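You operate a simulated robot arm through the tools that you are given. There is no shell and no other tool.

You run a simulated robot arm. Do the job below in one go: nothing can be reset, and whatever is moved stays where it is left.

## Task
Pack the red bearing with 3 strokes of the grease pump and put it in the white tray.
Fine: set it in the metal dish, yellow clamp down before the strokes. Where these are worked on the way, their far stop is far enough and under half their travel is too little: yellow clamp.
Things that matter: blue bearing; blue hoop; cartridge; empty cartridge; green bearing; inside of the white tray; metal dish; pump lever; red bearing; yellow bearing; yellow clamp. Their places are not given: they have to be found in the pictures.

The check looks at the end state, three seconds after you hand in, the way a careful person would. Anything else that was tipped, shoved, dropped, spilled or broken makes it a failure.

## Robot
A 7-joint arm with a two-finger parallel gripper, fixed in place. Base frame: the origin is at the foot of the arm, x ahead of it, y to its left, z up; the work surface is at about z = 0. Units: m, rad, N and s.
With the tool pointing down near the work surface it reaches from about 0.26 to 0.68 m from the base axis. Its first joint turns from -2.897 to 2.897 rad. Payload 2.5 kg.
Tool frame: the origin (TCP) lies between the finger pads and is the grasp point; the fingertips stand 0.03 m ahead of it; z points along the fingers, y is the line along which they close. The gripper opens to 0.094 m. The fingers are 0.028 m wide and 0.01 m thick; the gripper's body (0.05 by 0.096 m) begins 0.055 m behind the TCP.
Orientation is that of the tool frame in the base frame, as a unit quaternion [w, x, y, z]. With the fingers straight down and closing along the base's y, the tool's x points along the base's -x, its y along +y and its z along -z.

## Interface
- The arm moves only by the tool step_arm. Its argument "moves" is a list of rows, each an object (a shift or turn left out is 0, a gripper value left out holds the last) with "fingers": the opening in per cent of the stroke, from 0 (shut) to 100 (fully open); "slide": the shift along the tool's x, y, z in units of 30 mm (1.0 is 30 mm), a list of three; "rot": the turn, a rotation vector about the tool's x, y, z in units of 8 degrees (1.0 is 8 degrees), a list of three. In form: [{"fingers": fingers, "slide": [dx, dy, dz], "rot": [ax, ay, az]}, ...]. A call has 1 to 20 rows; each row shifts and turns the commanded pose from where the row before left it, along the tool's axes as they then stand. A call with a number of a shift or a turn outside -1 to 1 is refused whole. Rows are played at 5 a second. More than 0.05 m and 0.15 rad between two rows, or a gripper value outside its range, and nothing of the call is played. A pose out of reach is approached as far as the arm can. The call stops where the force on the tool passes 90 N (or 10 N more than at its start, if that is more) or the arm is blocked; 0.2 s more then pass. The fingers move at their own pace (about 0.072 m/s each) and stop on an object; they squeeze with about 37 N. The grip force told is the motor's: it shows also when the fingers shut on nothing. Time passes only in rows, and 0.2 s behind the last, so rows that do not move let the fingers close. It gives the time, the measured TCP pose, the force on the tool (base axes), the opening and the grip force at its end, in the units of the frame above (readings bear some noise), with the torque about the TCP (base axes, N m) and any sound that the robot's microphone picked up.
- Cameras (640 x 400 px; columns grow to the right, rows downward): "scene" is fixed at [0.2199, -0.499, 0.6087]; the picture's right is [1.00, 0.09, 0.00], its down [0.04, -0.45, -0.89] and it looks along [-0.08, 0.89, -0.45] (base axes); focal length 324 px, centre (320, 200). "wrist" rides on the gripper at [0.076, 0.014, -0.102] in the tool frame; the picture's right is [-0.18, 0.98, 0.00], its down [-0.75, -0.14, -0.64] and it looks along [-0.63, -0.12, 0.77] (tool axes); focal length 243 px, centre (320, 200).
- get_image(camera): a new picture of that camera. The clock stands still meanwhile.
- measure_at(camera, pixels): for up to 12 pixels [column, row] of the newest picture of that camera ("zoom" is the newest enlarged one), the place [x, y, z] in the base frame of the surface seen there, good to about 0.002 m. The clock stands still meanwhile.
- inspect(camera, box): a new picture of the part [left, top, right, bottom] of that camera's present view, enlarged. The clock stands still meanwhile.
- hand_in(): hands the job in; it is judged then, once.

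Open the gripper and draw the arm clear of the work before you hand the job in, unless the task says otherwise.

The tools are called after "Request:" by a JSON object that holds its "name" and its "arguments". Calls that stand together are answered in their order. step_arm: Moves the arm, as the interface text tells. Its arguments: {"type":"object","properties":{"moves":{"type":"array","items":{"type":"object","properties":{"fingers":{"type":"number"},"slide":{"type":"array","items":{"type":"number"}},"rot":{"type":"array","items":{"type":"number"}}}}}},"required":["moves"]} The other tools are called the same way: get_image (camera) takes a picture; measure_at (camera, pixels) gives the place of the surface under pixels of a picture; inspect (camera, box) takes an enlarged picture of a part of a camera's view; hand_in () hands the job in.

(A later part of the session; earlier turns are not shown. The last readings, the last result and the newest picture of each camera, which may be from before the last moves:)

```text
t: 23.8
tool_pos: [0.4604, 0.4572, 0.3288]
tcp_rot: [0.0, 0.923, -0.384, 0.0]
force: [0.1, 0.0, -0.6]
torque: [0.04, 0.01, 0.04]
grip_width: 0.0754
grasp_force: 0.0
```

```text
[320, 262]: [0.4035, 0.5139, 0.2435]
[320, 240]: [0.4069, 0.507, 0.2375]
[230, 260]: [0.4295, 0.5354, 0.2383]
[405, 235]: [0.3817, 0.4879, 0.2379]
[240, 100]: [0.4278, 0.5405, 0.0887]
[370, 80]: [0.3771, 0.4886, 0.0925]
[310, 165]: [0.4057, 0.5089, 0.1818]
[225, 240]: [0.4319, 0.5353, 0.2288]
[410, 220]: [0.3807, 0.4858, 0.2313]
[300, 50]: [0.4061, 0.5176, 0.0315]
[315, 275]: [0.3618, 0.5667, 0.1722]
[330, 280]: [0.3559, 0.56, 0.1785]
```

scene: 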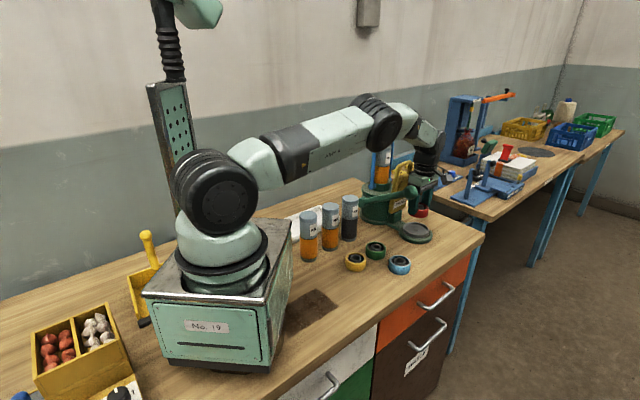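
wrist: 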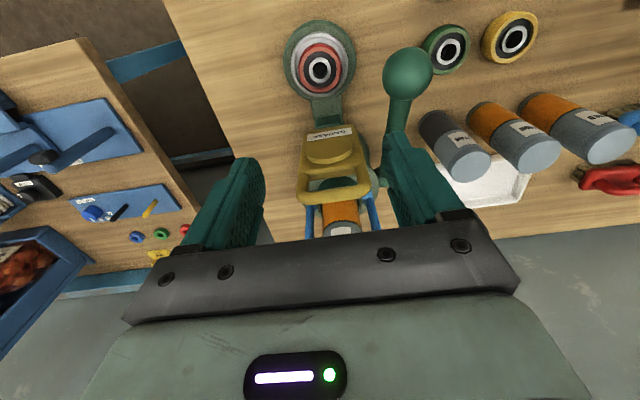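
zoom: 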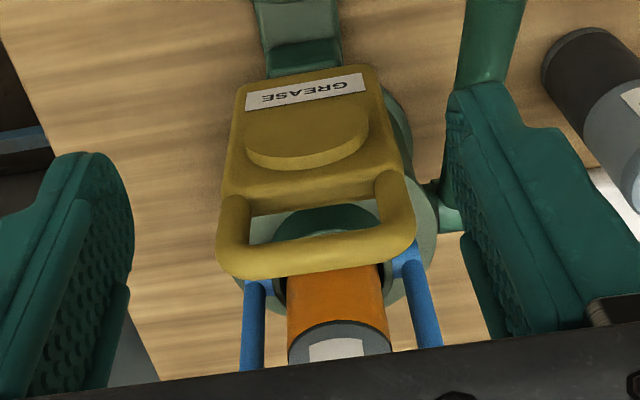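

The handle bar runs from (0.382, 0.488) to (0.430, 0.535) at z≈0.236, so it can be gripped with the fingers closing along the pump's forward axis (yaw 45). I turn back 90° here and set the opening to ~0.05 m.

Request:
{"name": "step_arm", "arguments": {"moves": [{"rot": [0, 0, 0.9375], "fingers": 53}, {"rot": [0, 0, 0.9375]}, {"rot": [0, 0, 0.9375]}, {"rot": [0, 0, 0.9375]}, {"rot": [0, 0, 0.9375]}, {"rot": [0, 0, 0.9375]}, {"rot": [0, 0, 0.9375]}, {"rot": [0, 0, 0.9375]}, {"rot": [0, 0, 0.9375]}, {"rot": [0, 0, 0.9375]}, {"rot": [0, 0, 0.9375]}, {"rot": [0, 0, 0.9375]}, {}]}}

Request:
{"name": "get_image", "arguments": {"camera": "wrist"}}

```text
t: 26.6
tool_pos: [0.4589, 0.458, 0.329]
tcp_rot: [0.0, -0.383, 0.924, 0.0]
force: [1.0, -0.5, -1.7]
torque: [0.0, 0.0, 0.02]
grip_width: 0.05
grasp_force: 0.0
```

```text
taken
```

wrist: 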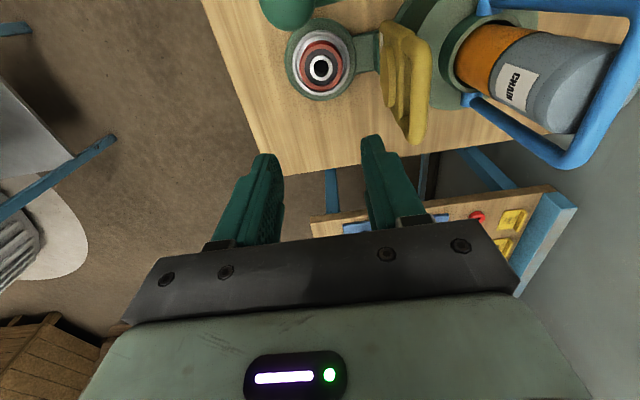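

I slide to above the handle bar (0.403, 0.514), staying at z≈0.329.

Request:
{"name": "step_arm", "arguments": {"moves": [{"slide": [0, 0.879, 0]}, {"slide": [0, 0.879, 0]}, {"slide": [0, 0.879, 0]}, {}]}}

Request:
{"name": "get_image", "arguments": {"camera": "wrist"}}

Request:
{"name": "inspect", "arguments": {"camera": "scene", "box": [350, 100, 450, 220]}}

```text
t: 27.6
tool_pos: [0.4034, 0.5121, 0.3297]
tcp_rot: [0.0, -0.383, 0.924, 0.0]
force: [-1.1, 0.3, -0.5]
torque: [0.01, 0.02, 0.03]
grip_width: 0.0497
grasp_force: 0.1
```

```text
taken
```

wrist: 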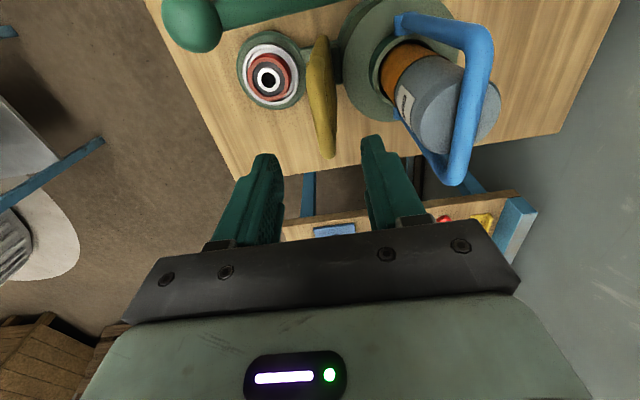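

```text
3.33 times, centred on (400, 160) of scene
```

zoom: 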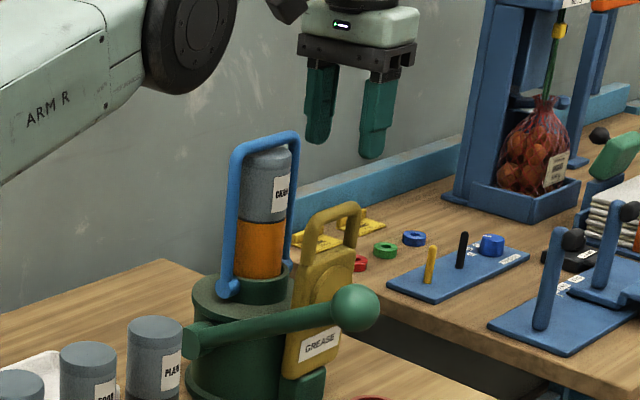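

The clamp stands edge-on between the finger lines at (322, 95). I measure its edge here to centre the grip.

Request:
{"name": "measure_at", "arguments": {"camera": "wrist", "pixels": [[322, 45], [316, 50], [328, 60], [325, 100], [318, 100], [332, 100], [326, 140], [328, 152], [335, 140], [320, 130]]}}

Request:
{"name": "inspect", "arguments": {"camera": "wrist", "box": [230, 0, 430, 200]}}

```text
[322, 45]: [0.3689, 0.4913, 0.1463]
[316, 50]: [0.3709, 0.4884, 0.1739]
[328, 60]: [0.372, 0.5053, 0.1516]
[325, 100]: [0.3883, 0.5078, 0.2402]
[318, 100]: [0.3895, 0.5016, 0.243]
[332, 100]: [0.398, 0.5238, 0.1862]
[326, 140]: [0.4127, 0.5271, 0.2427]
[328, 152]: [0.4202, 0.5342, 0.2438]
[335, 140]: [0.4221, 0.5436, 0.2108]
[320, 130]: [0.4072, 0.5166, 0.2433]
```

```text
2.00 times, centred on (330, 100) of wrist
```

zoom: 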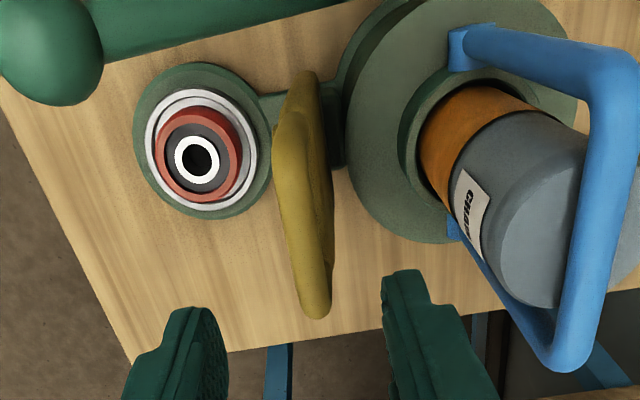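

The bar's ridge is at f≈-0.080, i.e. centre (0.4024, 0.5148). I shift 2.6 mm and lower so the fingertips straddle the bar (TCP z≈0.246).

Request:
{"name": "step_arm", "arguments": {"moves": [{"slide": [-0.03, 0.087, 0.7]}, {"slide": [0, 0, 0.7]}, {"slide": [0, 0, 0.7]}, {"slide": [0, 0, 0.69]}, {}]}}

Request:
{"name": "get_image", "arguments": {"camera": "wrist"}}

Request:
{"name": "inspect", "arguments": {"camera": "scene", "box": [350, 120, 450, 240]}}

```text
t: 28.8
tool_pos: [0.4028, 0.5177, 0.243]
tcp_rot: [0.0, -0.382, 0.924, -0.001]
force: [-0.1, 0.1, 0.3]
torque: [0.0, 0.05, 0.0]
grip_width: 0.05
grasp_force: 0.0
```

```text
taken
```

wrist: 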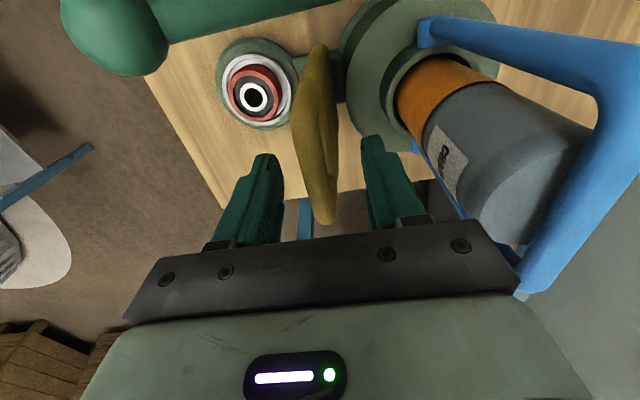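

```text
3.33 times, centred on (400, 180) of scene
```

zoom: 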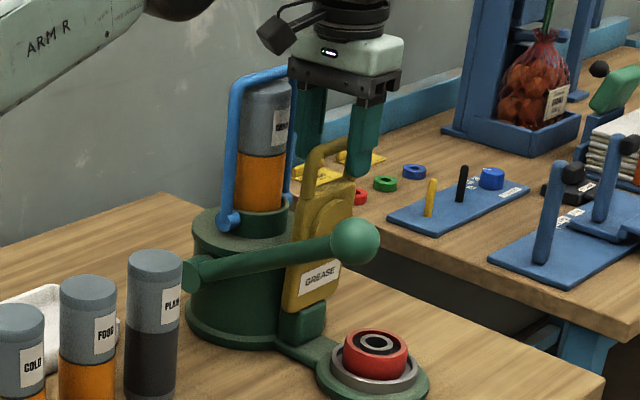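

The bar is centred between the fingers. I close on it.

Request:
{"name": "step_arm", "arguments": {"moves": [{"fingers": 0}, {}, {}, {}, {}]}}

Request:
{"name": "get_image", "arguments": {"camera": "wrist"}}

Request:
{"name": "inspect", "arguments": {"camera": "scene", "box": [360, 130, 430, 210]}}

```text
t: 30.0
tool_pos: [0.4026, 0.5152, 0.2447]
tcp_rot: [0.0, -0.382, 0.924, 0.0]
force: [7.3, -12.8, 2.6]
torque: [-0.26, 0.01, 0.02]
grip_width: 0.0135
grasp_force: 44.5
```

```text
taken
```

wrist: 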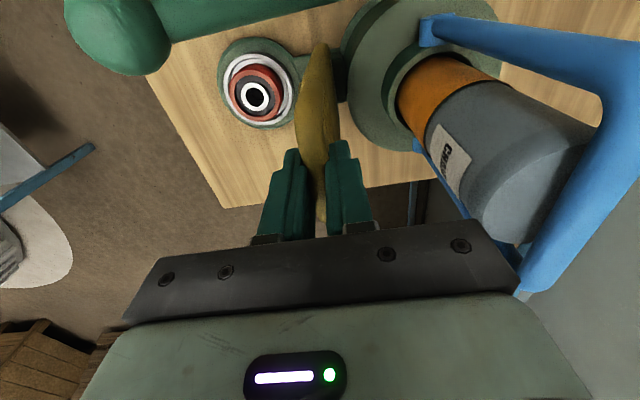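

```text
5.00 times, centred on (395, 170) of scene
```

zoom: 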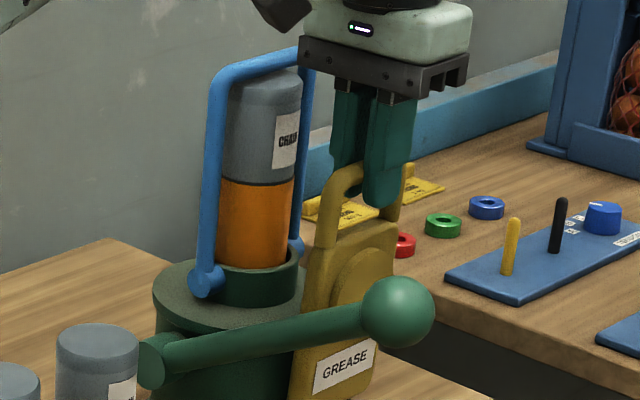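

The handle bar is gripped (0.0135 m). I swing the clamp forward along its estimated arc, first about 10° to check the forces.

Request:
{"name": "step_arm", "arguments": {"moves": [{"slide": [0, -0.497, 0.022]}, {"slide": [0, -0.493, 0.065]}, {}]}}

Request:
{"name": "inspect", "arguments": {"camera": "scene", "box": [360, 130, 450, 240]}}

```text
t: 30.8
tool_pos: [0.4228, 0.4954, 0.2424]
tcp_rot: [0.002, -0.384, 0.923, 0.001]
force: [15.7, 20.4, -11.3]
torque: [0.67, -0.37, -0.1]
grip_width: 0.0134
grasp_force: 45.2
```

```text
3.64 times, centred on (405, 185) of scene
```

zoom: 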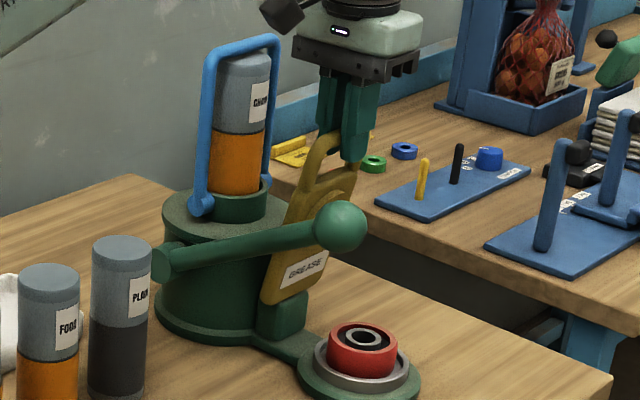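

The clamp swings, but there is ~25 N sideways force toward +l, so a finger may be rubbing on the loop's side. I look closely.

Request:
{"name": "inspect", "arguments": {"camera": "scene", "box": [390, 150, 430, 195]}}

Request:
{"name": "inspect", "arguments": {"camera": "wrist", "box": [240, 60, 400, 250]}}

```text
8.89 times, centred on (410, 172) of scene
```

zoom: 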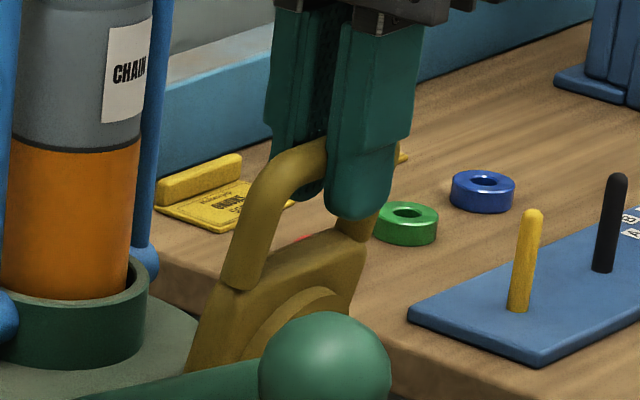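

```text
2.11 times, centred on (320, 155) of wrist
```

zoom: 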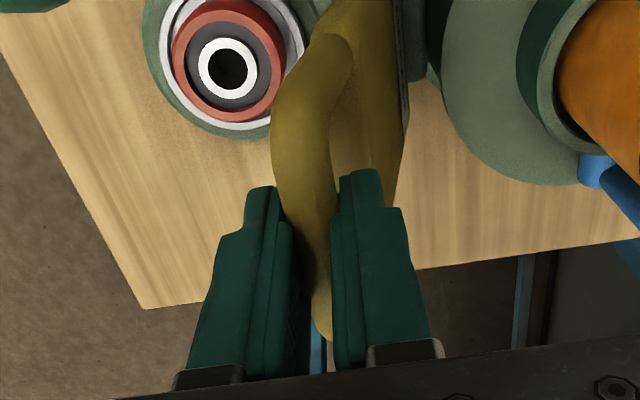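

I measure the bar's ends and the finger edges to see the lateral alignment.

Request:
{"name": "measure_at", "arguments": {"camera": "zoom", "pixels": [[290, 100], [300, 150], [310, 200], [325, 330], [262, 200], [360, 180], [240, 260], [375, 250], [330, 50], [330, 335], [318, 290], [340, 100]]}}

```text
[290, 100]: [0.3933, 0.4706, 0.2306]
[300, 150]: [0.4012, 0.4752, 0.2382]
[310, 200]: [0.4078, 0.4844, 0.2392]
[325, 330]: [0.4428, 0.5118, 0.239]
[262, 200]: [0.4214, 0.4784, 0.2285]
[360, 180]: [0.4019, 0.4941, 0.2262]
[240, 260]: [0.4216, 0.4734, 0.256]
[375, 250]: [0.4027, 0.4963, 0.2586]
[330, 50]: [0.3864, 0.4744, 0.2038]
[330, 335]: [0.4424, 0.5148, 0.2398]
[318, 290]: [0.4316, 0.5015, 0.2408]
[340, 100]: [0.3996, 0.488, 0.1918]
```

The finger is within ±2 mm of centre; the pump's forward axis seems to be about −44° rather than −45°, giving sideways strain. I shift 0.6 mm toward +l and read the force.

Request:
{"name": "step_arm", "arguments": {"moves": [{"slide": [-0.02, 0, 0]}, {}]}}

```text
t: 31.4
tool_pos: [0.4233, 0.494, 0.2419]
tcp_rot: [0.001, -0.383, 0.924, 0.0]
force: [10.6, 14.0, -9.6]
torque: [0.39, -0.35, 0.01]
grip_width: 0.0135
grasp_force: 45.8
```

Sideways force fell from ~25 to ~17 N, so another 1.2 mm should relieve it.

Request:
{"name": "step_arm", "arguments": {"moves": [{"slide": [-0.04, 0, 0]}, {}]}}

```text
t: 32.0
tool_pos: [0.4242, 0.4959, 0.2414]
tcp_rot: [-0.001, -0.383, 0.924, 0.0]
force: [-5.0, -5.4, -1.4]
torque: [-0.08, 0.1, -0.02]
grip_width: 0.0135
grasp_force: 44.9
```

Nearly relieved now. I continue the arc 10°→20°, adding a small +l drift.

Request:
{"name": "step_arm", "arguments": {"moves": [{"slide": [-0.01, -0.486, 0.108]}, {"slide": [-0.02, -0.474, 0.149]}, {}]}}

```text
t: 32.8
tool_pos: [0.4453, 0.4748, 0.2325]
tcp_rot: [-0.004, -0.384, 0.923, -0.003]
force: [-26.1, -25.7, 0.1]
torque: [0.09, -0.01, -0.07]
grip_width: 0.0139
grasp_force: 45.1
```

Now the strain is the other way (−37 N along l), so the drift was not real. I shift back 1.3 mm.

Request:
{"name": "step_arm", "arguments": {"moves": [{"slide": [0.043, 0, 0]}, {}]}}

Request:
{"name": "inspect", "arguments": {"camera": "scene", "box": [380, 150, 440, 210]}}

Request:
{"name": "inspect", "arguments": {"camera": "wrist", "box": [240, 60, 400, 250]}}

```text
t: 33.4
tool_pos: [0.4438, 0.4757, 0.234]
tcp_rot: [-0.002, -0.383, 0.924, -0.001]
force: [-16.7, -13.4, -7.9]
torque: [-0.57, 0.41, -0.08]
grip_width: 0.0134
grasp_force: 45.4
```

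```text
6.67 times, centred on (410, 180) of scene
```

zoom: 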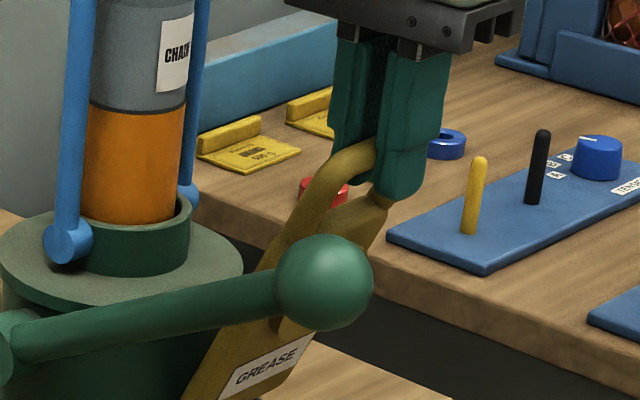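

```text
2.11 times, centred on (320, 155) of wrist
```

zoom: 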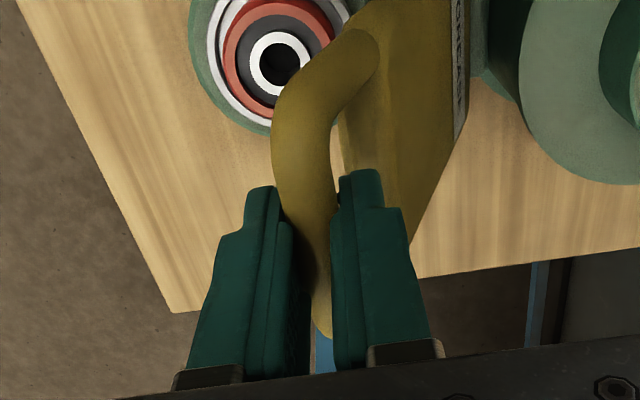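

Still −21 N along l, and the scene view shows the finger near the loop's right-hand (+l) side. I shift another 1.2 mm toward −l.

Request:
{"name": "step_arm", "arguments": {"moves": [{"slide": [0.04, 0, 0]}, {}]}}

```text
t: 34.0
tool_pos: [0.4428, 0.4757, 0.2344]
tcp_rot: [0.001, -0.383, 0.924, 0.001]
force: [2.2, 13.6, -20.6]
torque: [0.16, -0.11, -0.09]
grip_width: 0.0136
grasp_force: 44.6
```

Sideways force is small now, and −20 N in z says the true arc drops faster (smaller radius). I continue with a radius of ~0.155 m.

Request:
{"name": "step_arm", "arguments": {"moves": [{"slide": [0, -0.413, 0.232]}, {"slide": [0, -0.395, 0.217]}, {}]}}

```text
t: 34.8
tool_pos: [0.4635, 0.4578, 0.222]
tcp_rot: [0.001, -0.383, 0.924, 0.0]
force: [-1.1, 0.3, 1.6]
torque: [0.2, 0.21, 0.06]
grip_width: 0.0134
grasp_force: 45.7
```

Forces are near zero, so the arc now fits. I continue to about 41°.

Request:
{"name": "step_arm", "arguments": {"moves": [{"slide": [0, -0.375, 0.251]}, {"slide": [0, -0.351, 0.282]}, {}]}}

Request:
{"name": "inspect", "arguments": {"camera": "scene", "box": [360, 140, 460, 240]}}

Request:
{"name": "get_image", "arguments": {"camera": "wrist"}}

```text
t: 35.6
tool_pos: [0.4774, 0.4426, 0.2054]
tcp_rot: [0.002, -0.382, 0.924, 0.0]
force: [6.1, 6.4, -0.3]
torque: [0.18, -0.02, -0.05]
grip_width: 0.0134
grasp_force: 44.9
```

```text
4.00 times, centred on (410, 190) of scene
```

zoom: 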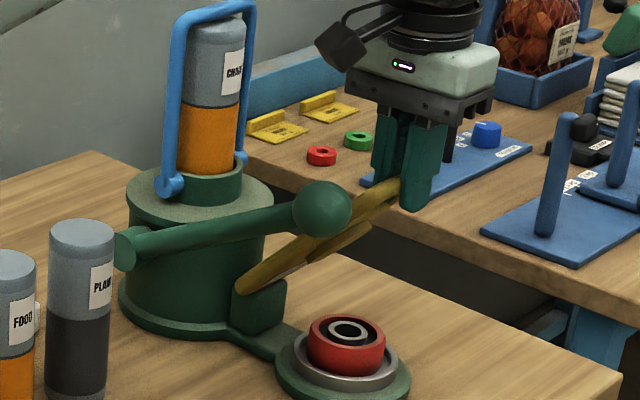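

```text
taken
```

wrist: 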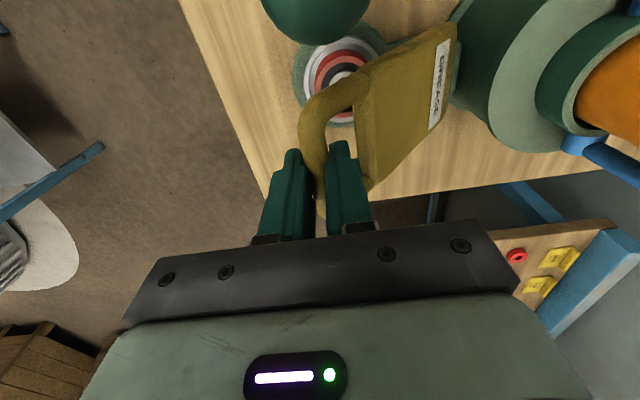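

The clamp is at ~41° and the arc fits a radius of ~0.157 m. I continue to about 61°.

Request:
{"name": "step_arm", "arguments": {"moves": [{"slide": [0, -0.33, 0.316]}, {"slide": [0, -0.3, 0.344]}, {"slide": [0, -0.27, 0.368]}, {"slide": [0, -0.236, 0.39]}, {}]}}

Request:
{"name": "inspect", "arguments": {"camera": "scene", "box": [360, 140, 460, 240]}}

```text
t: 36.8
tool_pos: [0.5018, 0.4168, 0.1639]
tcp_rot: [0.0, -0.383, 0.924, 0.0]
force: [12.8, 6.3, 1.4]
torque: [0.15, -0.18, 0.0]
grip_width: 0.0137
grasp_force: 45.6
```

```text
4.00 times, centred on (410, 190) of scene
```

zoom: 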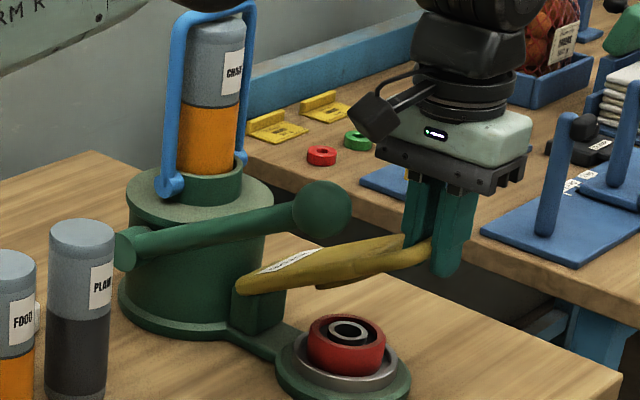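

At ~61° with low forces; camera bracket clears the ball. I continue to about 76°.

Request:
{"name": "step_arm", "arguments": {"moves": [{"slide": [0, -0.202, 0.41]}, {"slide": [0, -0.165, 0.425]}, {"slide": [0, -0.127, 0.439]}, {}]}}

Request:
{"name": "inspect", "arguments": {"camera": "scene", "box": [360, 140, 460, 240]}}

Request:
{"name": "get_image", "arguments": {"camera": "wrist"}}

```text
t: 37.8
tool_pos: [0.5139, 0.4046, 0.1235]
tcp_rot: [0.001, -0.382, 0.924, -0.002]
force: [22.3, -13.0, 7.9]
torque: [-0.01, -0.22, 0.14]
grip_width: 0.0136
grasp_force: 45.1
```

```text
4.00 times, centred on (410, 190) of scene
```

zoom: 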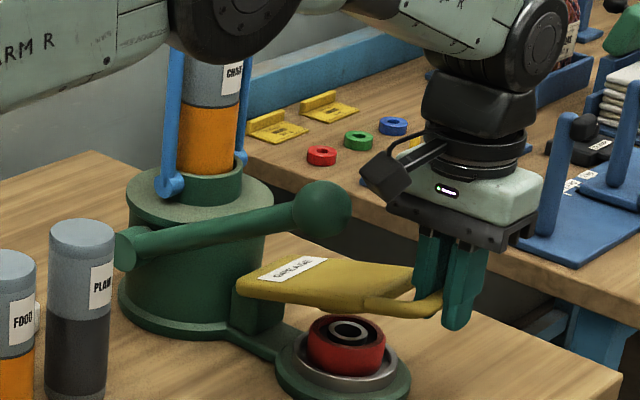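

```text
taken
```

wrist: 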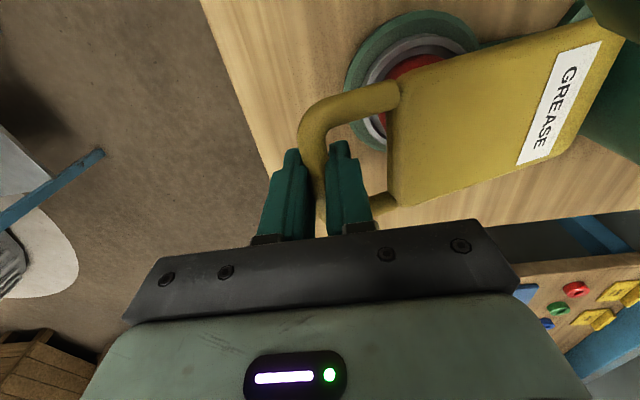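

25 N toward +f suggests the arc is slightly larger; I add 1.5 mm forward and continue to ~86° with one small check.

Request:
{"name": "step_arm", "arguments": {"moves": [{"slide": [0, -0.14, 0.447]}, {"slide": [0, -0.049, 0.3]}, {}]}}

Request:
{"name": "inspect", "arguments": {"camera": "scene", "box": [370, 160, 460, 250]}}

```text
t: 38.6
tool_pos: [0.5168, 0.401, 0.101]
tcp_rot: [0.002, -0.382, 0.924, -0.003]
force: [30.4, -9.9, 3.3]
torque: [-0.09, -0.19, 0.03]
grip_width: 0.0135
grasp_force: 44.7
```

```text
4.44 times, centred on (415, 205) of scene
```

zoom: 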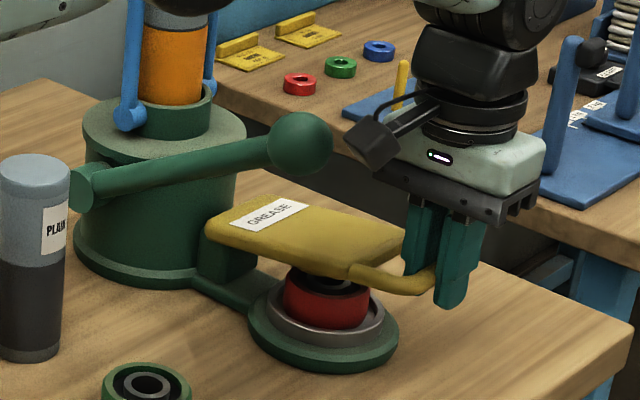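

Nearly flat. I add forward slack and lower gently, watching for contact with the bearing.

Request:
{"name": "step_arm", "arguments": {"moves": [{"slide": [-0.02, -0.06, 0.1]}, {"slide": [0, 0, 0.1]}, {}]}}

Request:
{"name": "inspect", "arguments": {"camera": "scene", "box": [370, 160, 460, 250]}}

```text
t: 39.4
tool_pos: [0.5181, 0.401, 0.0952]
tcp_rot: [0.0, -0.382, 0.924, -0.003]
force: [22.9, -14.4, 2.7]
torque: [-0.1, -0.09, -0.02]
grip_width: 0.0136
grasp_force: 44.7
```

```text
4.44 times, centred on (415, 205) of scene
```

zoom: 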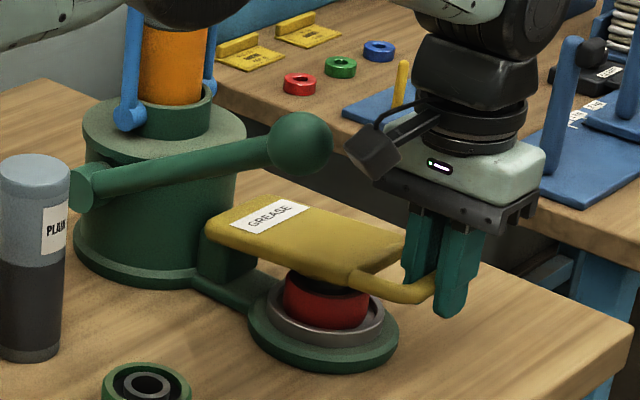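

Continuing down in 3 mm steps.

Request:
{"name": "step_arm", "arguments": {"moves": [{"slide": [0, -0.02, 0.1]}, {"slide": [0, 0, 0.1]}, {}]}}

```text
t: 40.2
tool_pos: [0.5191, 0.4005, 0.0881]
tcp_rot: [0.0, -0.383, 0.924, -0.002]
force: [19.1, -18.0, 0.5]
torque: [-0.05, -0.23, 0.01]
grip_width: 0.0137
grasp_force: 45.3
```

Request:
{"name": "step_arm", "arguments": {"moves": [{"slide": [0, -0.03, 0.1]}, {"slide": [0, 0, 0.1]}, {}]}}

Request:
{"name": "inspect", "arguments": {"camera": "scene", "box": [370, 160, 460, 250]}}

```text
t: 41.0
tool_pos: [0.5189, 0.3997, 0.0825]
tcp_rot: [0.0, -0.382, 0.924, -0.002]
force: [12.4, -23.1, 0.4]
torque: [-0.12, -0.05, 0.03]
grip_width: 0.0134
grasp_force: 45.1
```

```text
4.44 times, centred on (415, 205) of scene
```

zoom: 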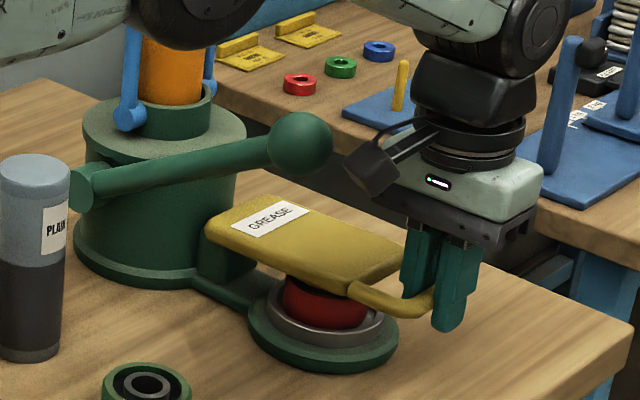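

No resistance yet at TCP z=0.0825; the boss looks about to reach the bearing. I lower further in small steps.

Request:
{"name": "step_arm", "arguments": {"moves": [{"slide": [0, -0.02, 0.1]}, {"slide": [0, 0, 0.07]}, {}]}}

Request:
{"name": "inspect", "arguments": {"camera": "scene", "box": [385, 180, 445, 240]}}

```text
t: 41.8
tool_pos: [0.5193, 0.4009, 0.0786]
tcp_rot: [-0.001, -0.383, 0.924, -0.001]
force: [2.2, -28.8, 1.0]
torque: [-0.18, -0.04, -0.04]
grip_width: 0.0135
grasp_force: 44.4
```

```text
6.67 times, centred on (415, 210) of scene
```

zoom: 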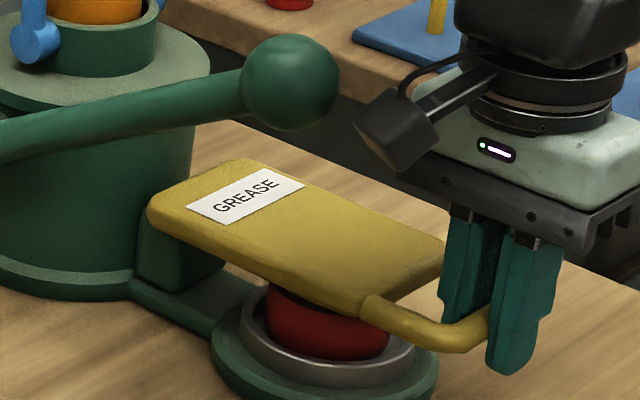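

I measure the clamp plate's slope: points near hinge, mid and handle in this zoom.

Request:
{"name": "measure_at", "arguments": {"camera": "zoom", "pixels": [[170, 205], [250, 240], [330, 240], [350, 280], [420, 250], [420, 335], [325, 320], [330, 300], [240, 170], [280, 310]]}}

```text
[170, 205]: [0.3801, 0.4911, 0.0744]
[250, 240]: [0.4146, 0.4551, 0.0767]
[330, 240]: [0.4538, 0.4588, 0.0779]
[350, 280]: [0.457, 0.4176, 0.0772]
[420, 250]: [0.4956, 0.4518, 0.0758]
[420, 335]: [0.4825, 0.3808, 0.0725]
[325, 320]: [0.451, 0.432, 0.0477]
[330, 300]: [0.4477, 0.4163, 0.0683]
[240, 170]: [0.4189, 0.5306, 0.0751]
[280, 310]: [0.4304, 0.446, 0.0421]
```

The plate is level (z≈0.0765 all along), about 90°, and the boss is within ~2 mm of the bearing top. I relieve the side strain and lower 3 mm more.

Request:
{"name": "step_arm", "arguments": {"moves": [{"slide": [0.03, -0.03, 0.05]}, {"slide": [0, 0, 0.05]}, {}]}}

```text
t: 42.6
tool_pos: [0.5184, 0.4006, 0.0752]
tcp_rot: [0.001, -0.383, 0.924, -0.001]
force: [4.7, -22.2, 2.9]
torque: [-0.08, -0.05, -0.07]
grip_width: 0.0134
grasp_force: 44.9
```

The z force only rises slightly (2.9 N); I lower another 3 mm.

Request:
{"name": "step_arm", "arguments": {"moves": [{"slide": [0, 0, 0.05]}, {"slide": [0, 0, 0.05]}, {}]}}

Request:
{"name": "inspect", "arguments": {"camera": "scene", "box": [385, 180, 445, 240]}}

```text
t: 43.4
tool_pos: [0.5186, 0.4007, 0.0753]
tcp_rot: [0.002, -0.383, 0.924, 0.0]
force: [-1.9, -25.3, 28.8]
torque: [-0.47, 0.4, -0.1]
grip_width: 0.0133
grasp_force: 44.1
```

```text
6.67 times, centred on (415, 210) of scene
```

zoom: 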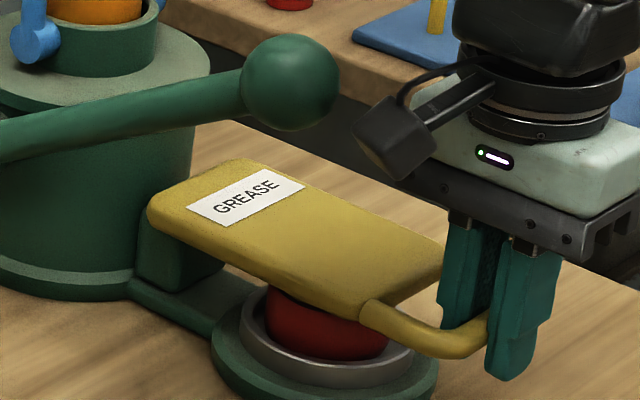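

The clamp has reached its stop (29 N). I relax 1 mm, open slightly to ~0.03 m (rear finger is inside the loop) and watch that the clamp stays down.

Request:
{"name": "step_arm", "arguments": {"moves": [{"slide": [0, 0, -0.03]}, {"fingers": 32}, {}, {}]}}

Request:
{"name": "inspect", "arguments": {"camera": "scene", "box": [385, 180, 445, 240]}}

Request:
{"name": "get_image", "arguments": {"camera": "wrist"}}

```text
t: 44.4
tool_pos: [0.518, 0.4005, 0.073]
tcp_rot: [0.001, -0.383, 0.924, -0.001]
force: [0.6, -0.1, 0.0]
torque: [-0.02, -0.03, 0.01]
grip_width: 0.0302
grasp_force: 0.2
```

```text
6.67 times, centred on (415, 210) of scene
```

zoom: 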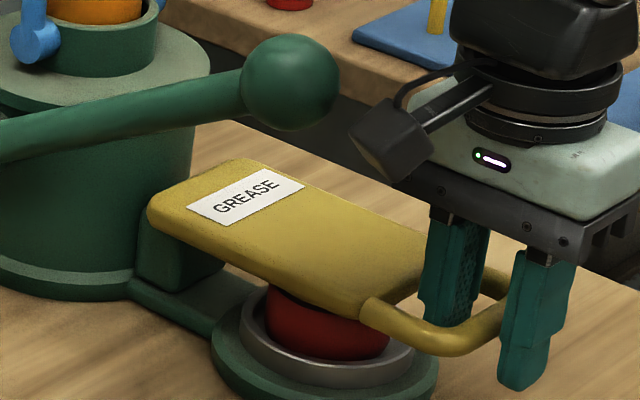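

```text
taken
```

wrist: 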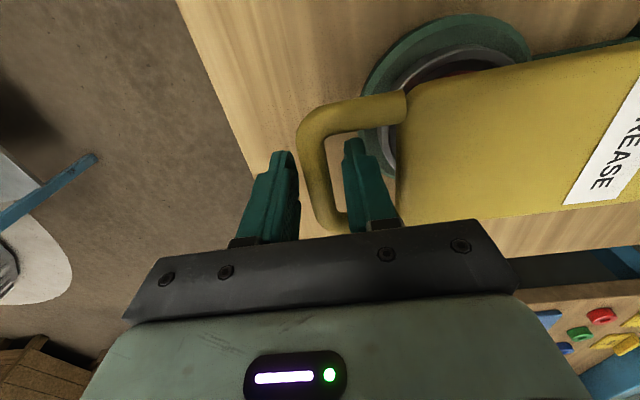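

The clamp lies level over the bearing and the forces are zero. I go straight up to z≈0.33.

Request:
{"name": "step_arm", "arguments": {"moves": [{"slide": [0, 0, -0.4]}, {"slide": [0, 0, -0.8]}, {"slide": [0, 0, -0.95]}, {"slide": [0, 0, -0.95]}, {"slide": [0, 0, -0.95]}, {"slide": [0, 0, -0.95]}, {"slide": [0, 0, -0.95]}, {"slide": [0, 0, -0.95]}, {"slide": [0, 0, -0.95]}, {"slide": [0, 0, -0.8]}, {}]}}

Request:
{"name": "get_image", "arguments": {"camera": "wrist"}}

Request:
{"name": "inspect", "arguments": {"camera": "scene", "box": [350, 130, 450, 250]}}

```text
t: 46.8
tool_pos: [0.518, 0.4028, 0.3337]
tcp_rot: [0.0, -0.382, 0.924, -0.001]
force: [0.0, -0.6, -0.3]
torque: [0.02, 0.0, -0.03]
grip_width: 0.0303
grasp_force: 0.0
```

```text
taken
```

wrist: 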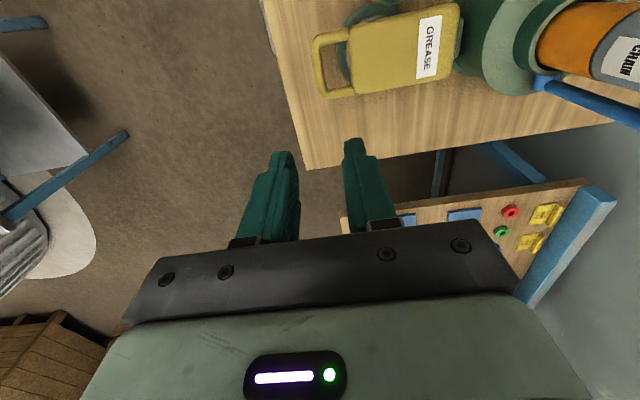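

```text
3.33 times, centred on (400, 190) of scene
```

zoom: 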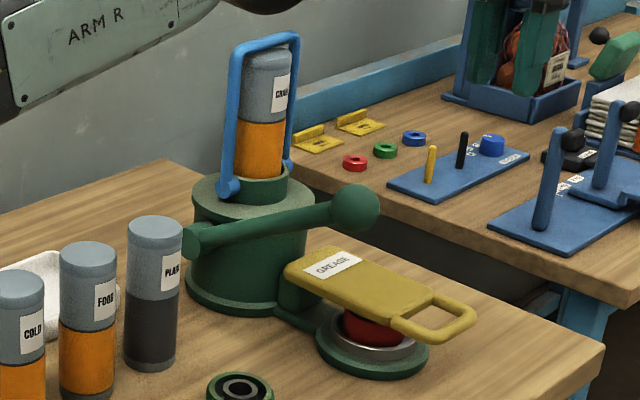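

The clamp stays down. I turn to yaw 135, open to 0.075 m and move above the lever ball at about (0.409, 0.393).

Request:
{"name": "step_arm", "arguments": {"moves": [{"rot": [0, 0, -0.9375], "fingers": 80}, {"rot": [0, 0, -0.9375]}, {"rot": [0, 0, -0.9375]}, {"rot": [0, 0, -0.9375]}, {"rot": [0, 0, -0.9375]}, {"rot": [0, 0, -0.9375]}, {"rot": [0, 0, -0.9375]}, {"rot": [0, 0, -0.9375]}, {"rot": [0, 0, -0.9375]}, {"rot": [0, 0, -0.9375]}, {"rot": [0, 0, -0.9375]}, {"rot": [0, 0, -0.9375]}, {"slide": [-0.78, 0.934, 0]}, {"slide": [-0.78, 0.934, 0]}, {"slide": [-0.78, 0.934, 0]}, {}]}}

Request:
{"name": "get_image", "arguments": {"camera": "wrist"}}

Request:
{"name": "inspect", "arguments": {"camera": "scene", "box": [350, 100, 450, 240]}}

```text
t: 50.2
tool_pos: [0.4109, 0.3918, 0.3336]
tcp_rot: [0.0, 0.924, -0.383, 0.0]
force: [0.6, 0.5, -0.4]
torque: [0.0, 0.01, 0.0]
grip_width: 0.0752
grasp_force: 0.0
```

```text
taken
```

wrist: 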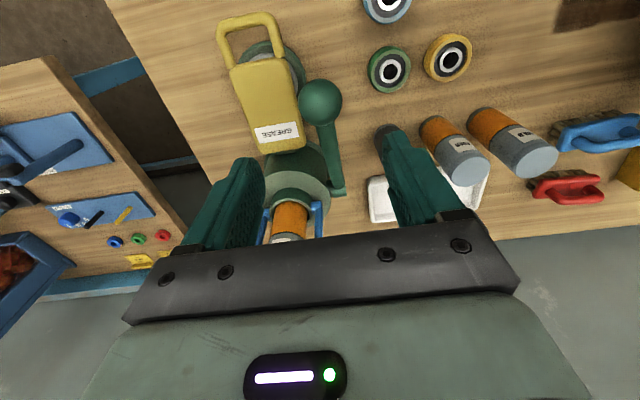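

```text
2.86 times, centred on (400, 170) of scene
```

zoom: 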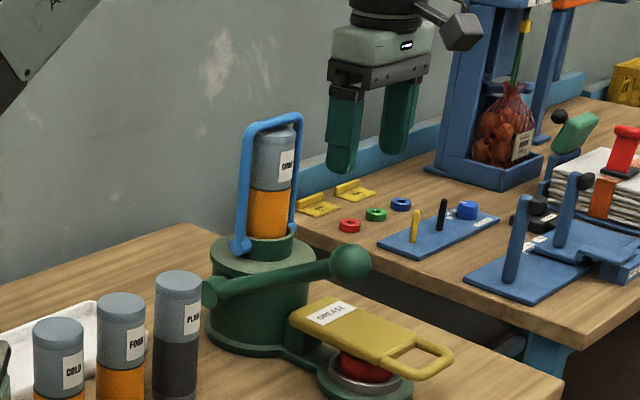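

The ball shows at (321, 100) in the wrist view, near the middle between the fingers. I measure its extents to refine its centre.

Request:
{"name": "inspect", "arguments": {"camera": "wrist", "box": [270, 60, 370, 210]}}

Request:
{"name": "measure_at", "arguments": {"camera": "wrist", "pixels": [[321, 100], [321, 84], [321, 116], [303, 101], [339, 99], [330, 140], [322, 140], [337, 138], [335, 175], [338, 190], [331, 160], [310, 90]]}}

```text
2.67 times, centred on (320, 135) of wrist
```

zoom: 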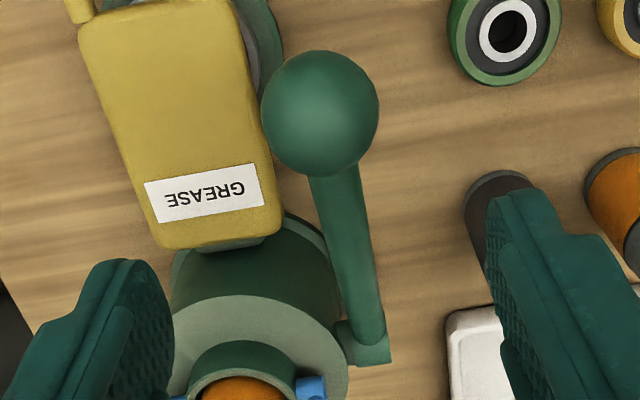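

```text
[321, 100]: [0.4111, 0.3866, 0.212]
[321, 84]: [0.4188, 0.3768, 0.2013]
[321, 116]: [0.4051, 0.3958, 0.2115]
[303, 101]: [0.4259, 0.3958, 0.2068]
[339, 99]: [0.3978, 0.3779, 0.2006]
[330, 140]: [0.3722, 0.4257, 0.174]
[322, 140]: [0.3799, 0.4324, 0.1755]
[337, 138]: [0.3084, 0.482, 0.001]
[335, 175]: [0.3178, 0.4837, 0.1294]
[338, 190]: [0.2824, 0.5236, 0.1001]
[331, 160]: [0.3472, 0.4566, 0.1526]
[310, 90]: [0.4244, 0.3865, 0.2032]
```

The ball's centre is about f=0.012, l=0.567, z=0.190 (x 0.409, y 0.392), and the lever pivots near z≈0.092 with ~0.20 m length. I lower the open fingers around the ball to TCP z≈0.198.

Request:
{"name": "step_arm", "arguments": {"moves": [{"slide": [-0.05, 0.02, 0.7]}, {"slide": [0, 0, 0.8]}, {"slide": [0, 0, 0.8]}, {"slide": [0, 0, 0.8]}, {"slide": [0, 0, 0.8]}, {"slide": [0, 0, 0.62]}, {}]}}

Request:
{"name": "get_image", "arguments": {"camera": "wrist"}}

Request:
{"name": "inspect", "arguments": {"camera": "scene", "box": [360, 130, 450, 240]}}

```text
t: 51.8
tool_pos: [0.4089, 0.3925, 0.1972]
tcp_rot: [-0.001, 0.924, -0.383, 0.001]
force: [1.0, 0.2, 0.6]
torque: [-0.01, -0.01, 0.0]
grip_width: 0.075
grasp_force: 0.0
```

```text
taken
```

wrist: 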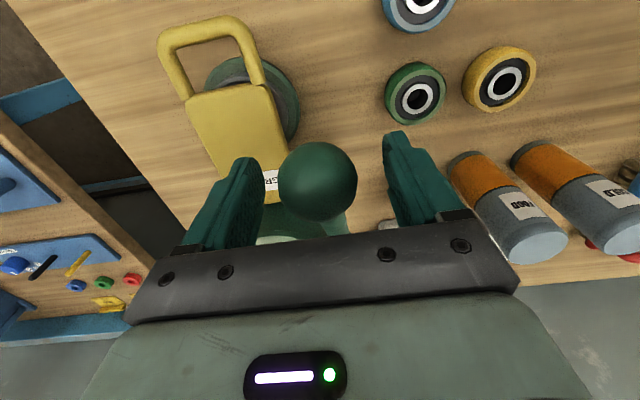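

```text
3.64 times, centred on (405, 185) of scene
```

zoom: 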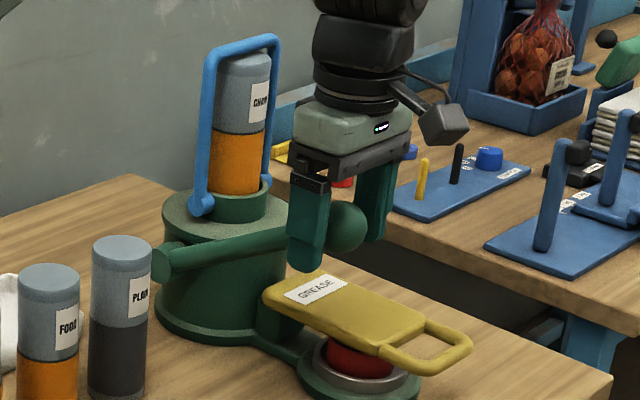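

The ball sits centred between the fingers. I close on it.

Request:
{"name": "step_arm", "arguments": {"moves": [{"fingers": 0}, {}, {}, {}, {}]}}

Request:
{"name": "inspect", "arguments": {"camera": "scene", "box": [360, 130, 450, 240]}}

```text
t: 53.0
tool_pos: [0.4103, 0.3935, 0.1975]
tcp_rot: [-0.002, 0.924, -0.383, 0.001]
force: [19.9, 21.8, -10.3]
torque: [-0.17, -0.05, 0.0]
grip_width: 0.0435
grasp_force: 45.2
```

```text
3.64 times, centred on (405, 185) of scene
```

zoom: 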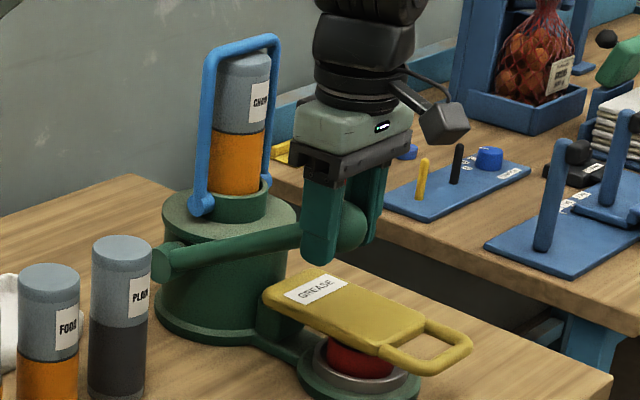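

Gripped (0.0435 m). A +l force of ~29 N says I'm ~2 mm short in l; I shift to relieve it.

Request:
{"name": "step_arm", "arguments": {"moves": [{"slide": [0, -0.06, 0]}, {}]}}

```text
t: 53.6
tool_pos: [0.4096, 0.394, 0.1964]
tcp_rot: [0.0, 0.924, -0.382, 0.001]
force: [10.0, 10.5, 1.4]
torque: [0.49, 0.18, 0.08]
grip_width: 0.0434
grasp_force: 44.8
```

I take out the last bit of strain and start the first stroke along the lever's arc: about 12° first to read the resistance.

Request:
{"name": "step_arm", "arguments": {"moves": [{"slide": [0, -0.025, 0]}, {"slide": [0.213, 0, 0.418]}, {"slide": [0.183, 0, 0.432]}, {"slide": [0.153, 0, 0.444]}, {}]}}

Request:
{"name": "inspect", "arguments": {"camera": "scene", "box": [360, 130, 450, 240]}}

```text
t: 54.8
tool_pos: [0.4209, 0.383, 0.1581]
tcp_rot: [0.0, 0.924, -0.382, 0.0]
force: [2.5, 4.8, 11.4]
torque: [0.89, 0.81, -0.09]
grip_width: 0.0434
grasp_force: 45.2
```

```text
3.64 times, centred on (405, 185) of scene
```

zoom: 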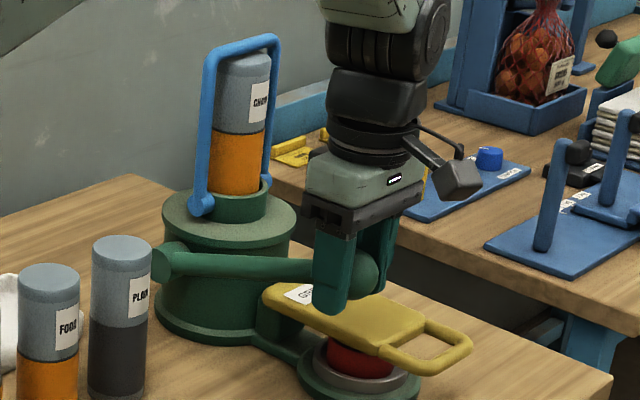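

The lever moves smoothly with 11 N of resistance. I continue 12° more (to about 5° above horizontal).

Request:
{"name": "step_arm", "arguments": {"moves": [{"slide": [0.123, 0, 0.453]}, {"slide": [0.09, 0, 0.461]}, {"slide": [0.057, 0, 0.465]}, {}]}}

Request:
{"name": "inspect", "arguments": {"camera": "scene", "box": [360, 130, 450, 240]}}

```text
t: 55.8
tool_pos: [0.4261, 0.3766, 0.1209]
tcp_rot: [-0.002, 0.924, -0.381, 0.0]
force: [-20.7, 3.1, 44.5]
torque: [-0.1, -0.16, 0.0]
grip_width: 0.0433
grasp_force: 45.1
```

```text
3.64 times, centred on (405, 185) of scene
```

zoom: 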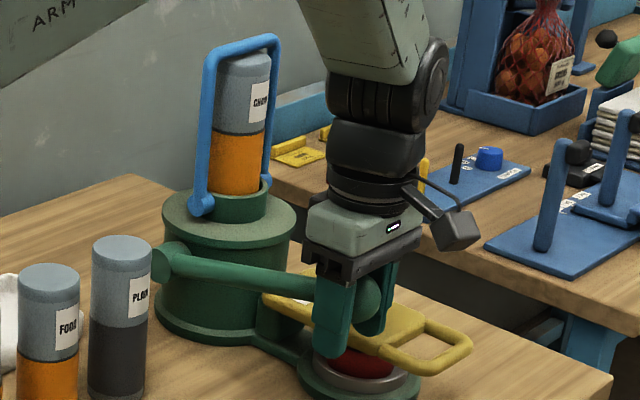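

Resistance rose to 44 N and the tool lags ~3 mm, possibly the lower stop. I push a little further to see whether it is a firm stop.

Request:
{"name": "step_arm", "arguments": {"moves": [{"slide": [-0.02, 0.02, 0.15]}, {"slide": [0, 0, 0.15]}, {}]}}

Request:
{"name": "inspect", "arguments": {"camera": "scene", "box": [360, 150, 450, 240]}}

```text
t: 56.6
tool_pos: [0.4262, 0.3764, 0.111]
tcp_rot: [-0.002, 0.924, -0.382, -0.001]
force: [-24.5, 0.7, 43.1]
torque: [-0.04, -0.33, 0.05]
grip_width: 0.0432
grasp_force: 44.8
```

```text
4.44 times, centred on (405, 195) of scene
```

zoom: 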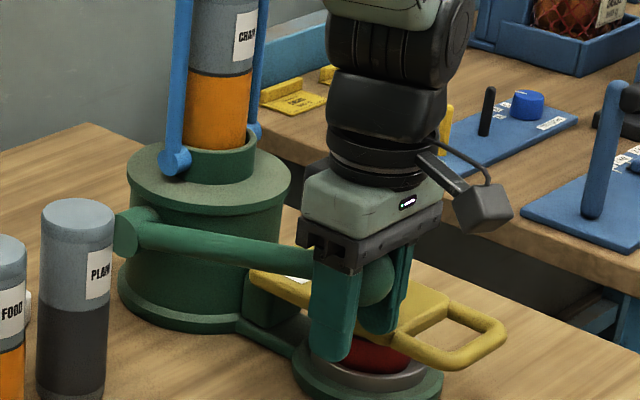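

The tool goes down with constant ~43 N; I need to know whether the ball moves along or slips in the grip. I measure visible ball and rod points.

Request:
{"name": "measure_at", "arguments": {"camera": "zoom", "pixels": [[380, 275], [372, 290], [385, 260], [270, 250], [220, 242], [170, 235], [140, 230], [300, 258], [125, 235]]}}

Request:
{"name": "get_image", "arguments": {"camera": "wrist"}}

```text
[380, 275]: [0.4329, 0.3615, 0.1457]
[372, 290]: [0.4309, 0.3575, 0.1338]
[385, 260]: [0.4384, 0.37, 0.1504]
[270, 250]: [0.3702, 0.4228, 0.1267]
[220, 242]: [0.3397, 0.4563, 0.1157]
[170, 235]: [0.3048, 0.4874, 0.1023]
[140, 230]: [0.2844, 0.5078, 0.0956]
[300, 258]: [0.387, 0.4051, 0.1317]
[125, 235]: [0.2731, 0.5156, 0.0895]
```

```text
taken
```

wrist: 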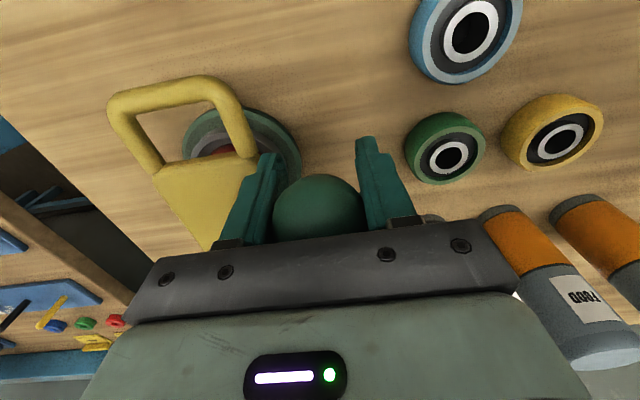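

The rod now slopes only 14° (from 29° at rest) while the tool went further: the ball has slipped up in the grip, so the lever is either at its lower stop or stiffer than the grip. The palm is now just above the ball, so I press a few mm more to see whether the lever moves.

Request:
{"name": "step_arm", "arguments": {"moves": [{"slide": [0, 0, 0.1]}, {"slide": [0, 0, 0.07]}, {}]}}

Request:
{"name": "inspect", "arguments": {"camera": "scene", "box": [360, 150, 450, 240]}}

Request:
{"name": "measure_at", "arguments": {"camera": "zoom", "pixels": [[270, 250], [220, 242], [170, 235], [140, 230], [295, 256], [380, 278]]}}

```text
t: 57.4
tool_pos: [0.4266, 0.3768, 0.1053]
tcp_rot: [-0.002, 0.924, -0.382, 0.0]
force: [-22.8, 2.9, 44.3]
torque: [-0.01, -0.36, 0.02]
grip_width: 0.0433
grasp_force: 45.2
```

```text
4.44 times, centred on (405, 195) of scene
```

zoom: 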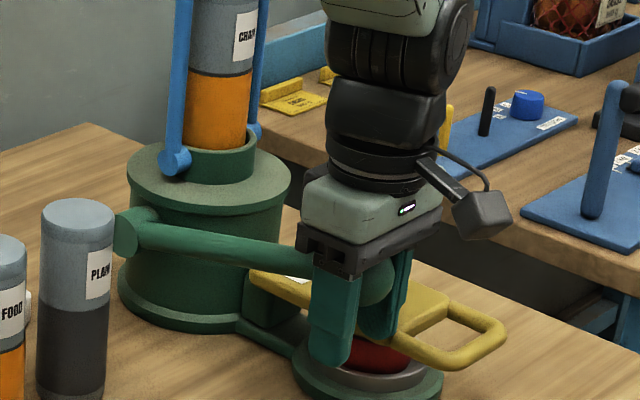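

```text
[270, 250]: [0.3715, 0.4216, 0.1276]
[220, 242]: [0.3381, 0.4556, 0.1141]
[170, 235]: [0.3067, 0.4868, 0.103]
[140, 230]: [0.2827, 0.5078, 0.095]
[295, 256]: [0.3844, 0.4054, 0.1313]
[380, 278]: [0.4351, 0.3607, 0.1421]
```

The lever stayed at 14° while the tool slid another 5 mm. I press on in small steps until the palm bears on the ball.

Request:
{"name": "step_arm", "arguments": {"moves": [{"slide": [0, 0, 0.07]}, {"slide": [0, 0, 0.07]}, {}]}}

Request:
{"name": "inspect", "arguments": {"camera": "scene", "box": [360, 150, 450, 240]}}

Request:
{"name": "measure_at", "arguments": {"camera": "zoom", "pixels": [[270, 250], [220, 242], [170, 235], [140, 230], [295, 256], [380, 282]]}}

```text
t: 58.2
tool_pos: [0.4257, 0.3767, 0.103]
tcp_rot: [-0.003, 0.924, -0.382, 0.0]
force: [-21.2, 7.3, 43.7]
torque: [-0.23, -0.58, -0.01]
grip_width: 0.0435
grasp_force: 44.6
```

```text
4.44 times, centred on (405, 195) of scene
```

zoom: 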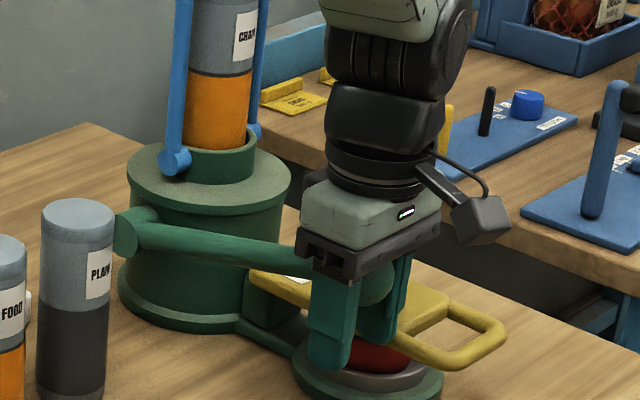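

```text
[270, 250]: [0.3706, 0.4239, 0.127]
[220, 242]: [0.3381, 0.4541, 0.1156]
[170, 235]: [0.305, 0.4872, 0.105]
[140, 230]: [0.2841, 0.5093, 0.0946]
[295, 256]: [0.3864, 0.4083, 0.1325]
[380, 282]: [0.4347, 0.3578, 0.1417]
```

Still sliding with ~44 N and no lever motion. I continue slightly to get solid palm contact.

Request:
{"name": "step_arm", "arguments": {"moves": [{"slide": [0, 0, 0.07]}, {"slide": [0, 0, 0.07]}, {}]}}

Request:
{"name": "inspect", "arguments": {"camera": "scene", "box": [360, 150, 450, 240]}}

Request:
{"name": "measure_at", "arguments": {"camera": "zoom", "pixels": [[270, 250], [220, 242], [170, 235], [140, 230], [295, 256]]}}

```text
t: 59.1
tool_pos: [0.4256, 0.3778, 0.1024]
tcp_rot: [-0.001, 0.924, -0.381, 0.001]
force: [-12.2, -10.7, 22.4]
torque: [-0.04, -0.34, 0.09]
grip_width: 0.0435
grasp_force: 45.4
stopped in row 3: the force on the tool passed its limit at 90 N (the readings are from after the stop); the commanded pose is now the measured one
```

```text
4.44 times, centred on (405, 195) of scene
```

zoom: 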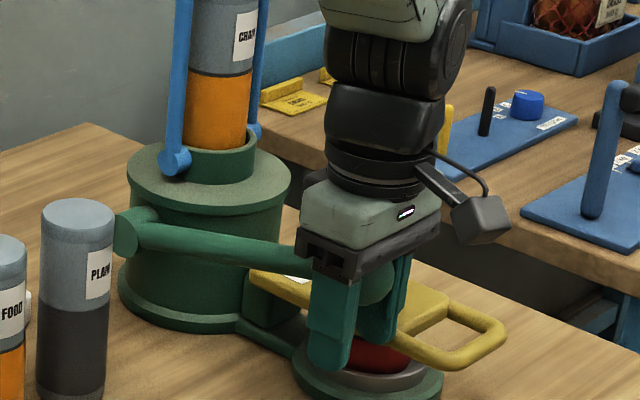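

```text
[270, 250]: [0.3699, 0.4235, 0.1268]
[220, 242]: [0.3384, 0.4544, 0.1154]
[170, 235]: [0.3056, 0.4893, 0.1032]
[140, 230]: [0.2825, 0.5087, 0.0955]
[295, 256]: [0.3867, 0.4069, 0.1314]
```

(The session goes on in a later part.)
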